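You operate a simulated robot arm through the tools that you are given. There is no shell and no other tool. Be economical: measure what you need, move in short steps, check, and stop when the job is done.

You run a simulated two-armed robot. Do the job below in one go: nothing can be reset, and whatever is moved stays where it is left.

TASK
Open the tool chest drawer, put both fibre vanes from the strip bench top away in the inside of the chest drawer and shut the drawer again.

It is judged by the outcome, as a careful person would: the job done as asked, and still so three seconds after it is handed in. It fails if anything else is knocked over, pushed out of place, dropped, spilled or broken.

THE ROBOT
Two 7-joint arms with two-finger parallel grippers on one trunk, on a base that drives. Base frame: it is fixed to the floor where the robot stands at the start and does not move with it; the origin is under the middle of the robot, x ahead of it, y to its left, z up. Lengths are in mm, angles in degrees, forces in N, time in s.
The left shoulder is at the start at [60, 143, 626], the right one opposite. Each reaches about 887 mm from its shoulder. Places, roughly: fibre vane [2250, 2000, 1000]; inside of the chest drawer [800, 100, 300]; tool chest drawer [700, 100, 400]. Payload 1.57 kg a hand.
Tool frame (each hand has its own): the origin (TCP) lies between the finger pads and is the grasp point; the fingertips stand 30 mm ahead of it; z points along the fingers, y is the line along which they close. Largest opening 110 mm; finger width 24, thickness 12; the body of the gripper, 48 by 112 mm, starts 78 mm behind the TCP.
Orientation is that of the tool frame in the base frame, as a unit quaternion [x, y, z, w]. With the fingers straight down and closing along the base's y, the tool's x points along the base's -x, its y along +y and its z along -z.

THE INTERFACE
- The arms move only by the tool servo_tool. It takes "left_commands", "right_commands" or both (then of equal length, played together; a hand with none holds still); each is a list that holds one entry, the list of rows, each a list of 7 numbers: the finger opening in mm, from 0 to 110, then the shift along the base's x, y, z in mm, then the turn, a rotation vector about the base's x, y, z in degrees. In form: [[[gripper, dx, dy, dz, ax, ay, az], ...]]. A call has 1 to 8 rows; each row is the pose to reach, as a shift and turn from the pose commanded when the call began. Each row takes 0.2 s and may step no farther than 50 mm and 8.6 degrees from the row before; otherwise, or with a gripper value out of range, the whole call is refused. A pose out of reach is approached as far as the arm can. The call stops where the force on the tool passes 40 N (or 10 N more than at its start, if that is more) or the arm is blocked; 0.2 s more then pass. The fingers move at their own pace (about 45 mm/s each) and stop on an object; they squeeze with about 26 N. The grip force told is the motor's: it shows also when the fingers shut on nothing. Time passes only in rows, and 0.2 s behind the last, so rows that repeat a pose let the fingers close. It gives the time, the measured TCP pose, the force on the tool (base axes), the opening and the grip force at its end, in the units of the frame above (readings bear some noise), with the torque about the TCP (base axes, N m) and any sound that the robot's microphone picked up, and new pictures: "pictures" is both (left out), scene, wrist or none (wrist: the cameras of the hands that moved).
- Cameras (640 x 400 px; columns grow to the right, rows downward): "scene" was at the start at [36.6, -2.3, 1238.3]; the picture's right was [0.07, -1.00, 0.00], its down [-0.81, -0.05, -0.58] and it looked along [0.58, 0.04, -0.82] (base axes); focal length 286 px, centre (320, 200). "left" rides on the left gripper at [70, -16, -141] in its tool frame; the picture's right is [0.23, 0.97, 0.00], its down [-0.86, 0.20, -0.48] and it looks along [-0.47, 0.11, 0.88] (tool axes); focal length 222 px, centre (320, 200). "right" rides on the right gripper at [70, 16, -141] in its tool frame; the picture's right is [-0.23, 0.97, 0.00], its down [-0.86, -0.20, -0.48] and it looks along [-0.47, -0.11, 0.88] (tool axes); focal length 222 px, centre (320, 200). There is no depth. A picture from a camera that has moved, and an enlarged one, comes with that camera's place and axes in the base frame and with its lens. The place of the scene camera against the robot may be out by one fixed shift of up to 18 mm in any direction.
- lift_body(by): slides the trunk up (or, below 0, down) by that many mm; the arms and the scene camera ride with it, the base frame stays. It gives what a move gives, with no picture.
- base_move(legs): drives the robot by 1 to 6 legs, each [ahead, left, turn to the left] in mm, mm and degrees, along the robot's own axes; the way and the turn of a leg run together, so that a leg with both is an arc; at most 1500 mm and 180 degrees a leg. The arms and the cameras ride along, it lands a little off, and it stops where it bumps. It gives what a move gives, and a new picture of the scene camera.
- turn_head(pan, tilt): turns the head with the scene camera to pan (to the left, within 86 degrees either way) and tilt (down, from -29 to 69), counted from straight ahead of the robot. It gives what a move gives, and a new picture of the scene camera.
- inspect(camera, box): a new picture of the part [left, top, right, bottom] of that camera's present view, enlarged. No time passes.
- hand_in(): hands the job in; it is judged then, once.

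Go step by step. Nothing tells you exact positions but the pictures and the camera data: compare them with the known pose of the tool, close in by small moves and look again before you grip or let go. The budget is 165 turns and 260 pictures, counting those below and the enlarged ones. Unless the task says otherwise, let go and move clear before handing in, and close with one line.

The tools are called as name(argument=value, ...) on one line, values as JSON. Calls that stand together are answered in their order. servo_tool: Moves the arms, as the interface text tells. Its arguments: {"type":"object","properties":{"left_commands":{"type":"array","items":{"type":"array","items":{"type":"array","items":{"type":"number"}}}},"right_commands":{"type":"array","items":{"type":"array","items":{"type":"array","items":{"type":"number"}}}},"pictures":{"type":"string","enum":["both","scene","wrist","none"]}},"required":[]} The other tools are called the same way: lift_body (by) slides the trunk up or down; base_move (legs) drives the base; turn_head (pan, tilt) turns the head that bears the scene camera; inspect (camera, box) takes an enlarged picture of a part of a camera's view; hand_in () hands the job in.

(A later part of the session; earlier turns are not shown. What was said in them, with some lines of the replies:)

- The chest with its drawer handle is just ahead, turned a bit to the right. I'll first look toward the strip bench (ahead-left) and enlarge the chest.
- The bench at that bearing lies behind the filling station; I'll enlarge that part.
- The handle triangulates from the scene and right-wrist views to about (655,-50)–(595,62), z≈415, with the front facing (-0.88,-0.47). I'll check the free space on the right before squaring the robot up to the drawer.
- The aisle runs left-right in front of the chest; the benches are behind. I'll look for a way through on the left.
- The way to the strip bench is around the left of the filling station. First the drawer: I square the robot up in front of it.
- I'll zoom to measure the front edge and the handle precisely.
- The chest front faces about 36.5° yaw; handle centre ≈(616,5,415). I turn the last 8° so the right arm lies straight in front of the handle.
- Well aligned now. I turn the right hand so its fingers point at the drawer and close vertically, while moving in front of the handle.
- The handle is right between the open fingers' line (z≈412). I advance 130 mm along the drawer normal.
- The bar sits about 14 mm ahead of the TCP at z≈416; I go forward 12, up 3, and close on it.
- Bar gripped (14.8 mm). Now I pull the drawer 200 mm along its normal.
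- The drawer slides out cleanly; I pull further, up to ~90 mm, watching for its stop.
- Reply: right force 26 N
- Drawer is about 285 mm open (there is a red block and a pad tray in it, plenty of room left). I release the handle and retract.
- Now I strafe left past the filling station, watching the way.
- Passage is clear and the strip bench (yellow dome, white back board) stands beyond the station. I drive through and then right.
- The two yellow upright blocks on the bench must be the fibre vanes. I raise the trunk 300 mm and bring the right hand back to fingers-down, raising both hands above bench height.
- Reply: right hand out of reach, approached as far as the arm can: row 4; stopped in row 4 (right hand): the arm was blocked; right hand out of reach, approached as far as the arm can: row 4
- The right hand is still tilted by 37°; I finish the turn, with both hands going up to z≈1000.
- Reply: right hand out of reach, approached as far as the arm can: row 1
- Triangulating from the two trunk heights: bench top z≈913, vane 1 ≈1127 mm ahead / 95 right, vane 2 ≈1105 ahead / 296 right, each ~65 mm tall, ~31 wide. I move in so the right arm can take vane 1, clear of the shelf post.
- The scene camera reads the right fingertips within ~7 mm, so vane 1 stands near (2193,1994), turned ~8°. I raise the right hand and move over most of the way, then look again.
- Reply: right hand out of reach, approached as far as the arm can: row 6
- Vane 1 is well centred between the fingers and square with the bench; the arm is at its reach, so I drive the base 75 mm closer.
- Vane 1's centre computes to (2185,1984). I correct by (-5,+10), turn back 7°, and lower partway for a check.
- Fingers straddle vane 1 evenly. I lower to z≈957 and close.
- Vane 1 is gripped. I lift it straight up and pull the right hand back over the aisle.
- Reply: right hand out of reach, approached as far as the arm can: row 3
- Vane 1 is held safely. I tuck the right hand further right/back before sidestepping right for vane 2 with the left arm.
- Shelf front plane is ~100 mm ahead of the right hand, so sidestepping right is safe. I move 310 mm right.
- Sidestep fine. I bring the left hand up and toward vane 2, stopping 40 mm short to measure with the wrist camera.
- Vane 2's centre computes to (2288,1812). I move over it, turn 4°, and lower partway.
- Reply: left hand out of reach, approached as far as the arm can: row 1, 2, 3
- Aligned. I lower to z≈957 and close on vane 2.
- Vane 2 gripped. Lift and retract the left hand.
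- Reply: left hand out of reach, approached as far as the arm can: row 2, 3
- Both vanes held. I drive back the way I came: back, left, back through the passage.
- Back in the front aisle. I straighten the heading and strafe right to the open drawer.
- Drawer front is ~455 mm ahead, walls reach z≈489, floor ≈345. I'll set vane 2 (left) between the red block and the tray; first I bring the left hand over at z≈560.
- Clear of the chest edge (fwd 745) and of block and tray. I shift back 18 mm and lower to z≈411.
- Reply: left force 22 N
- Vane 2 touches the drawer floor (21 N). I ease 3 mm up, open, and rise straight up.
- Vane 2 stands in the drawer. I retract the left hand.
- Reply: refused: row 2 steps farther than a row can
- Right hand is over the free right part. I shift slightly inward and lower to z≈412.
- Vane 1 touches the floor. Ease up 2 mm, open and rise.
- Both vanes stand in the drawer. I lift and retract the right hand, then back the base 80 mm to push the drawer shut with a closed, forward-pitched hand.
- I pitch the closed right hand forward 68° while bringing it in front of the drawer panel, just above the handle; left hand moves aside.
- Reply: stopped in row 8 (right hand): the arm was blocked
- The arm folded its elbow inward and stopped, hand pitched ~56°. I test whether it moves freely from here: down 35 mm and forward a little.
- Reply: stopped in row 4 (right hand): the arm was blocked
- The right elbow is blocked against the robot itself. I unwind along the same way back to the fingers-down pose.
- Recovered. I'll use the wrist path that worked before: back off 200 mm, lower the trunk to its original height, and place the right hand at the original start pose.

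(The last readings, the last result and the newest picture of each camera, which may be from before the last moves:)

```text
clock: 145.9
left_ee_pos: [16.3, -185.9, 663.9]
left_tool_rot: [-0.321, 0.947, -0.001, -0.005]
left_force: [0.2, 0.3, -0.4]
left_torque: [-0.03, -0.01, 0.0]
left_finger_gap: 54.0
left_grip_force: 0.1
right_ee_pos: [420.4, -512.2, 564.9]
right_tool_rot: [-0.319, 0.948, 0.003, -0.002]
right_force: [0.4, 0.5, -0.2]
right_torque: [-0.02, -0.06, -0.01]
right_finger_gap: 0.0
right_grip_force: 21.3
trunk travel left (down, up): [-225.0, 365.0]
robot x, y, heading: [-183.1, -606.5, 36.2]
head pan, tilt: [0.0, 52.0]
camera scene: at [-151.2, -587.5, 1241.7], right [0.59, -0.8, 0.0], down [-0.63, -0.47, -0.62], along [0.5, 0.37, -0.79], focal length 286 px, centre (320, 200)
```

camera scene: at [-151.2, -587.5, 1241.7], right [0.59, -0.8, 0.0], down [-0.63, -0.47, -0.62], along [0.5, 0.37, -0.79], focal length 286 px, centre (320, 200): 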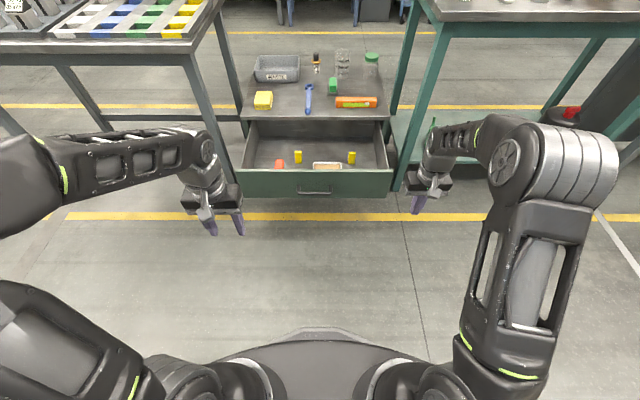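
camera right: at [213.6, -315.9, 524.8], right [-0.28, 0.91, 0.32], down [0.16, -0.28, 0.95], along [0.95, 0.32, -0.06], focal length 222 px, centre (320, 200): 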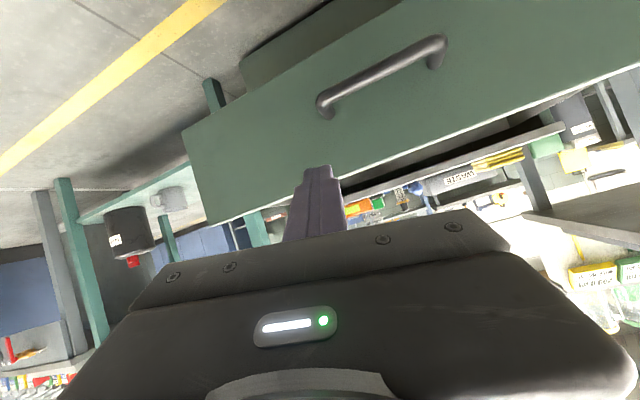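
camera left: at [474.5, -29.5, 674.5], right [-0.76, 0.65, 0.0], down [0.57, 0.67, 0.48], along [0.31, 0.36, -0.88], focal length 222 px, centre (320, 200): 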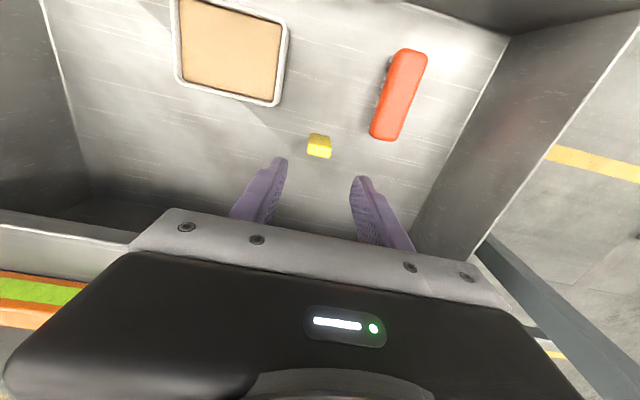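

Same wrist turn as before, in two parts.

servo_tool(right_commands=[[[0, -3.7, 11.4, -7.3, 6.46, -0.956, -4.62], [0, -7.4, 22.8, -14.6, 12.92, -1.91, -9.24], [0, -11.1, 34.1, -22, 19.38, -2.87, -13.86], [0, -14.8, 45.5, -29.3, 25.84, -3.82, -18.48], [0, -18.5, 56.9, -36.6, 32.3, -4.78, -23.1], [0, -22.2, 68.2, -44, 38.76, -5.74, -27.72], [0, -25.9, 79.6, -51.3, 45.22, -6.69, -32.34], [0, -29.6, 91, -58.6, 51.68, -7.65, -36.96]]], pictures="none")

servo_tool(right_commands=[[[0, -3.7, 11.4, -7.3, 6.46, -0.956, -4.62], [0, -7.4, 22.8, -14.6, 12.92, -1.91, -9.24], [0, -11.1, 34.1, -22, 19.38, -2.87, -13.86], [0, -14.8, 45.5, -29.3, 25.84, -3.82, -18.48], [0, -18.5, 56.9, -36.6, 32.3, -4.78, -23.1], [0, -22.2, 68.2, -44, 38.76, -5.74, -27.72], [0, -25.9, 79.6, -51.3, 45.22, -6.69, -32.34]]], pictures="both")

```text
clock: 147.7
left_ee_pos: [17.2, -186.3, 663.7]
left_tool_rot: [-0.322, 0.947, -0.001, -0.005]
left_force: [0.1, 0.6, 0.5]
left_torque: [0.02, -0.01, 0.01]
left_finger_gap: 54.0
left_grip_force: 0.1
right_ee_pos: [388.8, -421.0, 506.3]
right_tool_rot: [0.02, 0.9, 0.388, 0.197]
right_force: [0.1, 0.8, -0.1]
right_torque: [-0.03, 0.02, 0.01]
right_finger_gap: 0.0
right_grip_force: 21.0
trunk travel left (down, up): [-225.0, 365.0]
robot x, y, heading: [-178.4, -608.8, 36.6]
head pan, tilt: [0.0, 52.0]
```

```text
clock: 149.3
left_ee_pos: [16.3, -186.9, 663.7]
left_tool_rot: [-0.322, 0.947, -0.001, -0.005]
left_force: [-0.4, 0.0, 0.4]
left_torque: [0.01, -0.02, -0.01]
left_finger_gap: 53.7
left_grip_force: 0.0
right_ee_pos: [365.0, -340.8, 455.1]
right_tool_rot: [0.313, 0.631, 0.633, 0.322]
right_force: [-1.0, -1.0, 0.2]
right_torque: [0.01, 0.0, -0.02]
right_finger_gap: 0.0
right_grip_force: 20.5
trunk travel left (down, up): [-225.0, 365.0]
robot x, y, heading: [-177.2, -606.3, 36.3]
head pan, tilt: [0.0, 52.0]
camera scene: at [-151.3, -587.6, 1241.7], right [0.59, -0.8, 0.0], down [-0.63, -0.47, -0.62], along [0.5, 0.37, -0.79], focal length 286 px, centre (320, 200)
camera right: at [209.4, -369.4, 469.1], right [0.12, -0.18, 0.98], down [0.13, -0.97, -0.2], along [0.98, 0.15, -0.1], focal length 222 px, centre (320, 200)
```

scene: 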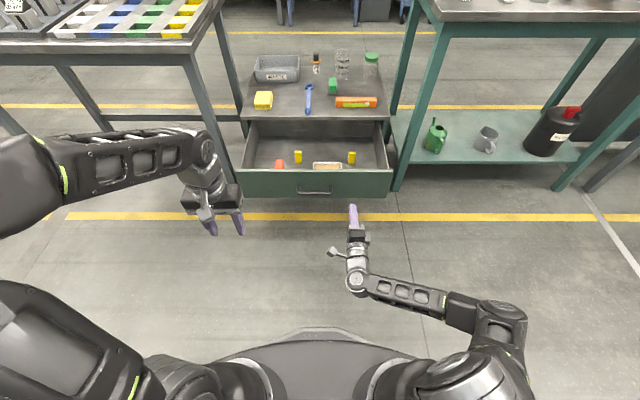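
right: 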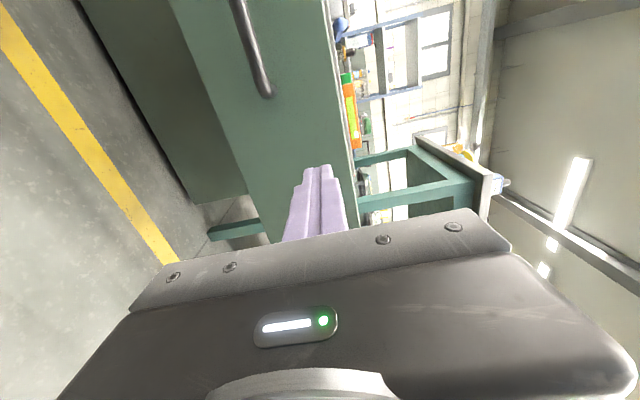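

That worked. I retract the hand to 375 mm ahead and drive back to the position from which I opened the drawer.

servo_tool(right_commands=[[[0, -36, -26.6, 0, 0, 0, 0], [0, -72, -53, 0, 0, 0, 0], [0, -108, -80, 0, 0, 0, 0], [0, -144, -107, 0, 0, 0, 0], [0, -178, -132, 0, 0, 0, 0]]], pictures="none")

base_move(legs=[[0, 115, 0], [235, 0, 0]])

inspect(camera="scene", box=[230, 130, 450, 290])

```text
clock: 150.5
left_ee_pos: [16.2, -186.9, 664.1]
left_tool_rot: [-0.321, 0.947, 0.0, -0.005]
left_force: [0.5, -0.2, -0.7]
left_torque: [-0.02, 0.06, -0.01]
left_finger_gap: 53.8
left_grip_force: 0.0
right_ee_pos: [185.3, -475.9, 456.7]
right_tool_rot: [0.313, 0.631, 0.633, 0.322]
right_force: [0.0, -0.1, -1.1]
right_torque: [0.0, 0.0, -0.03]
right_finger_gap: 0.0
right_grip_force: 20.9
trunk travel left (down, up): [-225.0, 365.0]
robot x, y, heading: [-177.6, -609.5, 36.4]
head pan, tilt: [0.0, 52.0]
```

```text
clock: 153.1
left_ee_pos: [133.7, 42.7, 663.5]
left_tool_rot: [-0.321, 0.947, -0.001, -0.006]
left_force: [-0.3, -0.1, 0.3]
left_torque: [0.02, -0.01, -0.01]
left_finger_gap: 53.9
left_grip_force: 0.0
right_ee_pos: [302.3, -246.2, 456.1]
right_tool_rot: [0.313, 0.631, 0.632, 0.322]
right_force: [-0.1, 0.3, 0.0]
right_torque: [0.0, 0.01, -0.02]
right_finger_gap: 0.0
right_grip_force: 21.3
trunk travel left (down, up): [-225.0, 365.0]
robot x, y, heading: [-66.7, -377.1, 36.4]
head pan, tilt: [0.0, 52.0]
camera scene: at [-34.1, -358.1, 1241.7], right [0.59, -0.8, 0.0], down [-0.63, -0.47, -0.62], along [0.5, 0.37, -0.79], focal length 286 px, centre (320, 200)
```

scene: 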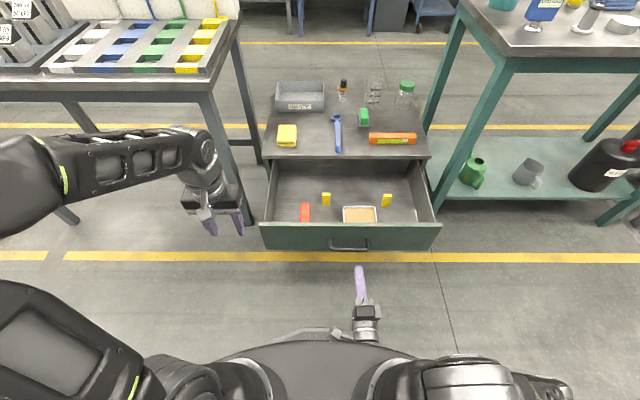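

```text
2.50 times, centred on (340, 210) of scene
camera zoom: at [-34.1, -358.1, 1241.7], right [0.59, -0.8, 0.0], down [-0.63, -0.47, -0.62], along [0.5, 0.37, -0.79], focal length 714 px, centre (270, 175)
```

zoom: 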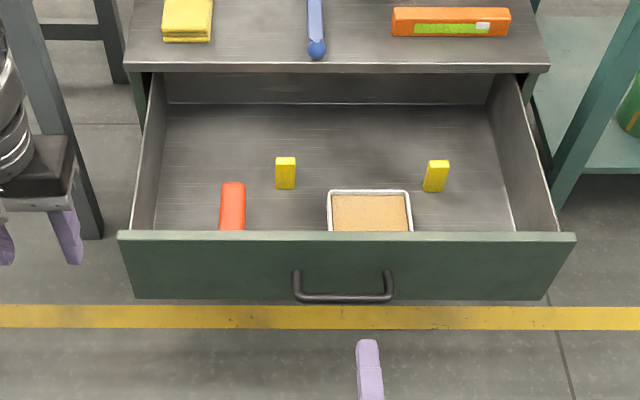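

Hand is ~24 mm right of the handle centre; I shift left and start pushing the panel just above the handle.

servo_tool(right_commands=[[[0, -14, 19, 0, 0, 0, 0], [0, 18, 43, 0, 0, 0, 0], [0, 46, 64, 0, 0, 0, 0], [0, 58, 73, 0, 0, 0, 0], [0, 70, 82, 0, 0, 0, 0], [0, 82, 91, 0, 0, 0, 0], [0, 94, 99.5, 0, 0, 0, 0], [0, 106, 108.5, 0, 0, 0, 0]]], pictures="both")

```text
clock: 154.9
left_ee_pos: [133.4, 44.2, 664.9]
left_tool_rot: [-0.322, 0.947, -0.001, -0.005]
left_force: [0.3, -0.7, -0.1]
left_torque: [-0.02, 0.0, -0.04]
left_finger_gap: 53.6
left_grip_force: 0.1
right_ee_pos: [409.5, -138.6, 457.7]
right_tool_rot: [0.313, 0.631, 0.633, 0.321]
right_force: [-1.3, -0.6, -0.2]
right_torque: [0.03, -0.01, 0.0]
right_finger_gap: 0.0
right_grip_force: 20.9
trunk travel left (down, up): [-225.0, 365.0]
robot x, y, heading: [-63.9, -376.2, 36.5]
head pan, tilt: [0.0, 52.0]
camera scene: at [-34.1, -358.1, 1241.7], right [0.59, -0.8, 0.0], down [-0.63, -0.47, -0.62], along [0.5, 0.37, -0.79], focal length 286 px, centre (320, 200)
camera right: at [253.2, -166.4, 472.0], right [0.12, -0.18, 0.98], down [0.13, -0.97, -0.19], along [0.98, 0.15, -0.1], focal length 222 px, centre (320, 200)
```

scene: 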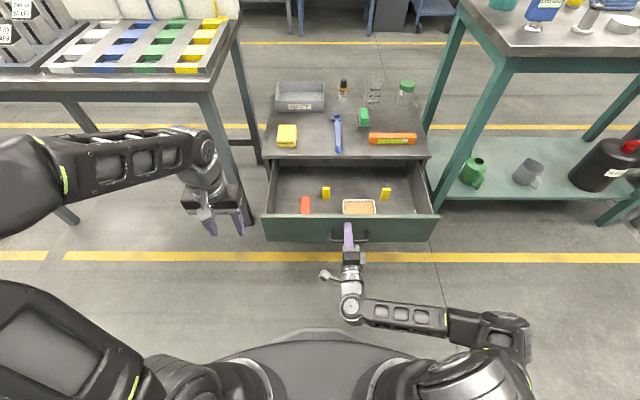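
right: 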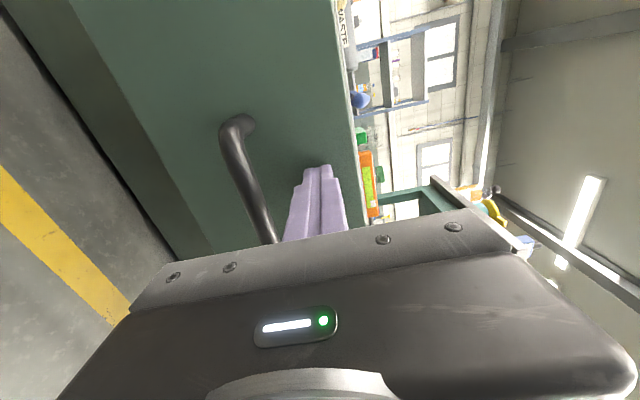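

The drawer moves and the vanes still stand. I keep pushing gently.

servo_tool(right_commands=[[[0, 10, 7.4, 0, 0, 0, 0], [0, 22, 16.3, 0, 0, 0, 0], [0, 34, 25.2, 0, 0, 0, 0], [0, 46, 34, 0, 0, 0, 0], [0, 58, 43, 0, 0, 0, 0], [0, 70, 52, 0, 0, 0, 0], [0, 82, 60.7, 0, 0, 0, 0], [0, 94, 69.6, 0, 0, 0, 0]]], pictures="scene")

servo_tool(right_commands=[[[0, 10, 7.4, 0, 0, 0, 0], [0, 22, 16.3, 0, 0, 0, 0], [0, 34, 25.2, 0, 0, 0, 0], [0, 46, 34, 0, 0, 0, 0], [0, 56, 41.4, 0, 0, 0, 0], [0, 66, 48.8, 0, 0, 0, 0], [0, 76, 56.2, 0, 0, 0, 0]]], pictures="scene")

```text
clock: 156.7
left_ee_pos: [133.5, 44.1, 664.6]
left_tool_rot: [-0.32, 0.947, -0.001, -0.005]
left_force: [0.5, 0.6, -0.7]
left_torque: [-0.01, 0.02, 0.0]
left_finger_gap: 53.9
left_grip_force: 0.0
right_ee_pos: [502.7, -67.0, 456.5]
right_tool_rot: [0.314, 0.631, 0.633, 0.321]
right_force: [-0.1, 0.8, 0.6]
right_torque: [0.02, 0.0, 0.0]
right_finger_gap: 0.0
right_grip_force: 21.4
trunk travel left (down, up): [-225.0, 365.0]
robot x, y, heading: [-63.5, -374.9, 36.4]
head pan, tilt: [0.0, 52.0]
camera scene: at [-34.0, -358.1, 1241.7], right [0.59, -0.8, 0.0], down [-0.63, -0.47, -0.62], along [0.5, 0.37, -0.79], focal length 286 px, centre (320, 200)
```

scene: 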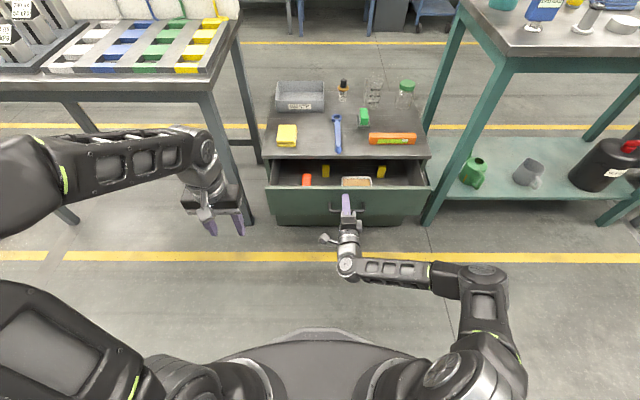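

```text
clock: 158.3
left_ee_pos: [133.8, 42.6, 665.0]
left_tool_rot: [-0.321, 0.947, -0.001, -0.006]
left_force: [0.4, -0.3, 0.3]
left_torque: [0.01, 0.0, 0.0]
left_finger_gap: 53.9
left_grip_force: 0.1
right_ee_pos: [578.7, -12.4, 457.5]
right_tool_rot: [0.314, 0.632, 0.632, 0.321]
right_force: [-0.1, -1.0, -0.1]
right_torque: [-0.01, 0.02, -0.01]
right_finger_gap: 0.0
right_grip_force: 21.1
trunk travel left (down, up): [-225.0, 365.0]
robot x, y, heading: [-63.7, -379.9, 36.4]
head pan, tilt: [0.0, 52.0]
camera scene: at [-34.0, -358.1, 1241.7], right [0.59, -0.8, 0.0], down [-0.63, -0.47, -0.62], along [0.5, 0.37, -0.79], focal length 286 px, centre (320, 200)
```

scene: 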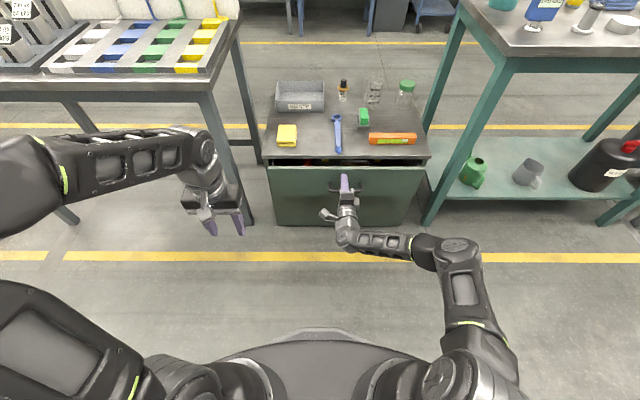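

About 35 mm remain; I push in slowly until the force shows the drawer is home.

servo_tool(right_commands=[[[0, 6.4, 4.8, 0, 0, 0, 0], [0, 12.8, 9.5, 0, 0, 0, 0], [0, 19.3, 14.3, 0, 0, 0, 0], [0, 24, 17.9, 0, 0, 0, 0], [0, 28, 20.8, 0, 0, 0, 0], [0, 32, 23.8, 0, 0, 0, 0], [0, 36, 26.8, 0, 0, 0, 0], [0, 40, 29.8, 0, 0, 0, 0]]], pictures="scene")

inspect(camera="scene", box=[240, 70, 460, 230])

```text
clock: 160.0
left_ee_pos: [131.9, 41.7, 665.1]
left_tool_rot: [-0.321, 0.947, 0.0, -0.005]
left_force: [-0.6, 0.1, 0.4]
left_torque: [0.01, 0.0, 0.01]
left_finger_gap: 54.2
left_grip_force: 0.2
right_ee_pos: [613.4, 13.3, 456.8]
right_tool_rot: [0.313, 0.631, 0.633, 0.321]
right_force: [-12.0, -10.3, 8.6]
right_torque: [0.01, -0.21, -0.26]
right_finger_gap: 0.1
right_grip_force: 21.6
trunk travel left (down, up): [-225.0, 365.0]
robot x, y, heading: [-63.5, -378.7, 36.1]
head pan, tilt: [0.0, 52.0]
stopped in row 8 (right hand): the force on the tool passed its limit at 50 N (the readings are from after the stop); the commanded pose is now the measured one
camera scene: at [-35.9, -359.7, 1241.9], right [0.59, -0.81, 0.0], down [-0.63, -0.47, -0.62], along [0.5, 0.37, -0.79], focal length 286 px, centre (320, 200)
```

scene: 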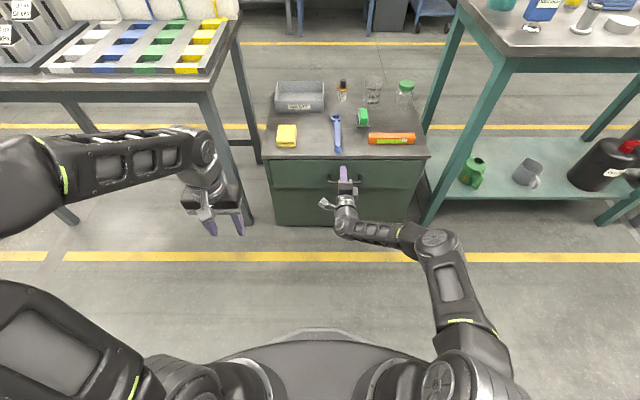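

```text
2.50 times, centred on (350, 150) of scene
camera zoom: at [-35.9, -359.7, 1241.9], right [0.59, -0.81, 0.0], down [-0.63, -0.47, -0.62], along [0.5, 0.37, -0.79], focal length 714 px, centre (245, 325)
```

zoom: 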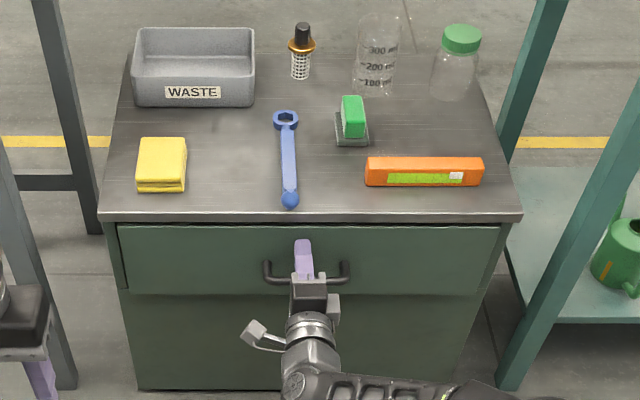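

The drawer is home (force stop), with everything on the chest top in place. I back the hand away and check.

servo_tool(right_commands=[[[0, -20, -15, 0, 0, 0, 0], [0, -52, -38.5, 0, 0, 0, 0], [0, -88, -65, 0, 0, 0, 0], [0, -124, -92, 0, 0, 0, 0], [0, -150, -111, 0, 0, 0, 0]]], pictures="none")

inspect(camera="scene", box=[240, 70, 460, 230])

inspect(camera="right", box=[0, 0, 640, 400])

```text
clock: 161.2
left_ee_pos: [134.3, 42.8, 663.0]
left_tool_rot: [-0.321, 0.947, 0.0, -0.004]
left_force: [-1.3, -0.2, 0.9]
left_torque: [-0.02, -0.01, 0.0]
left_finger_gap: 53.9
left_grip_force: 0.2
right_ee_pos: [464.4, -98.5, 454.7]
right_tool_rot: [0.313, 0.631, 0.632, 0.322]
right_force: [0.6, -0.1, 0.0]
right_torque: [0.01, 0.01, 0.0]
right_finger_gap: 0.0
right_grip_force: 21.3
trunk travel left (down, up): [-225.0, 365.0]
robot x, y, heading: [-64.1, -379.3, 36.6]
head pan, tilt: [0.0, 52.0]
```

```text
2.50 times, centred on (350, 150) of scene
camera zoom: at [-34.2, -358.4, 1241.7], right [0.59, -0.81, 0.0], down [-0.63, -0.47, -0.62], along [0.5, 0.37, -0.79], focal length 714 px, centre (245, 325)
```

zoom: 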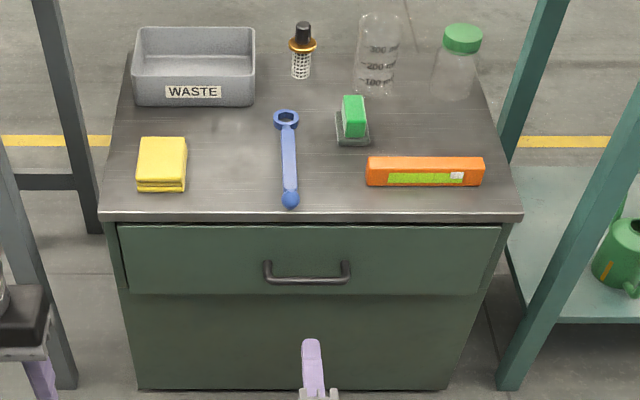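

```text
1.00 times, centred on (320, 200) of right (not enlarged: the box is as wide or as high as the picture)
camera zoom: at [308.7, -126.3, 469.3], right [0.12, -0.18, 0.98], down [0.13, -0.97, -0.19], along [0.98, 0.15, -0.1], focal length 222 px, centre (320, 200)
```

zoom: 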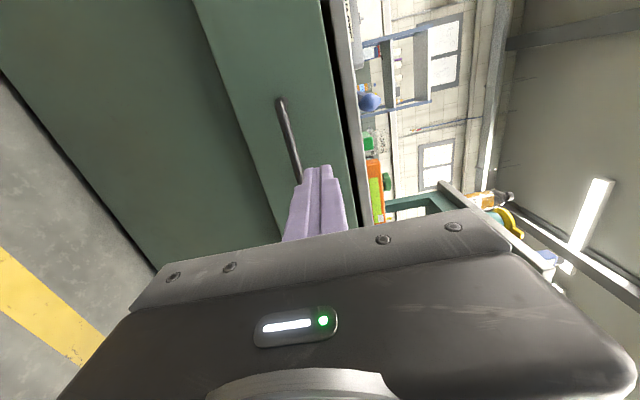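

The drawer is shut as it was at the start, nothing else has moved, and both hands are clear, so I hand in.

hand_in()

```text
The job is handed in.
```

Both fibre vanes are in the tool chest drawer and the drawer is shut; I saw nothing else knocked over or moved.
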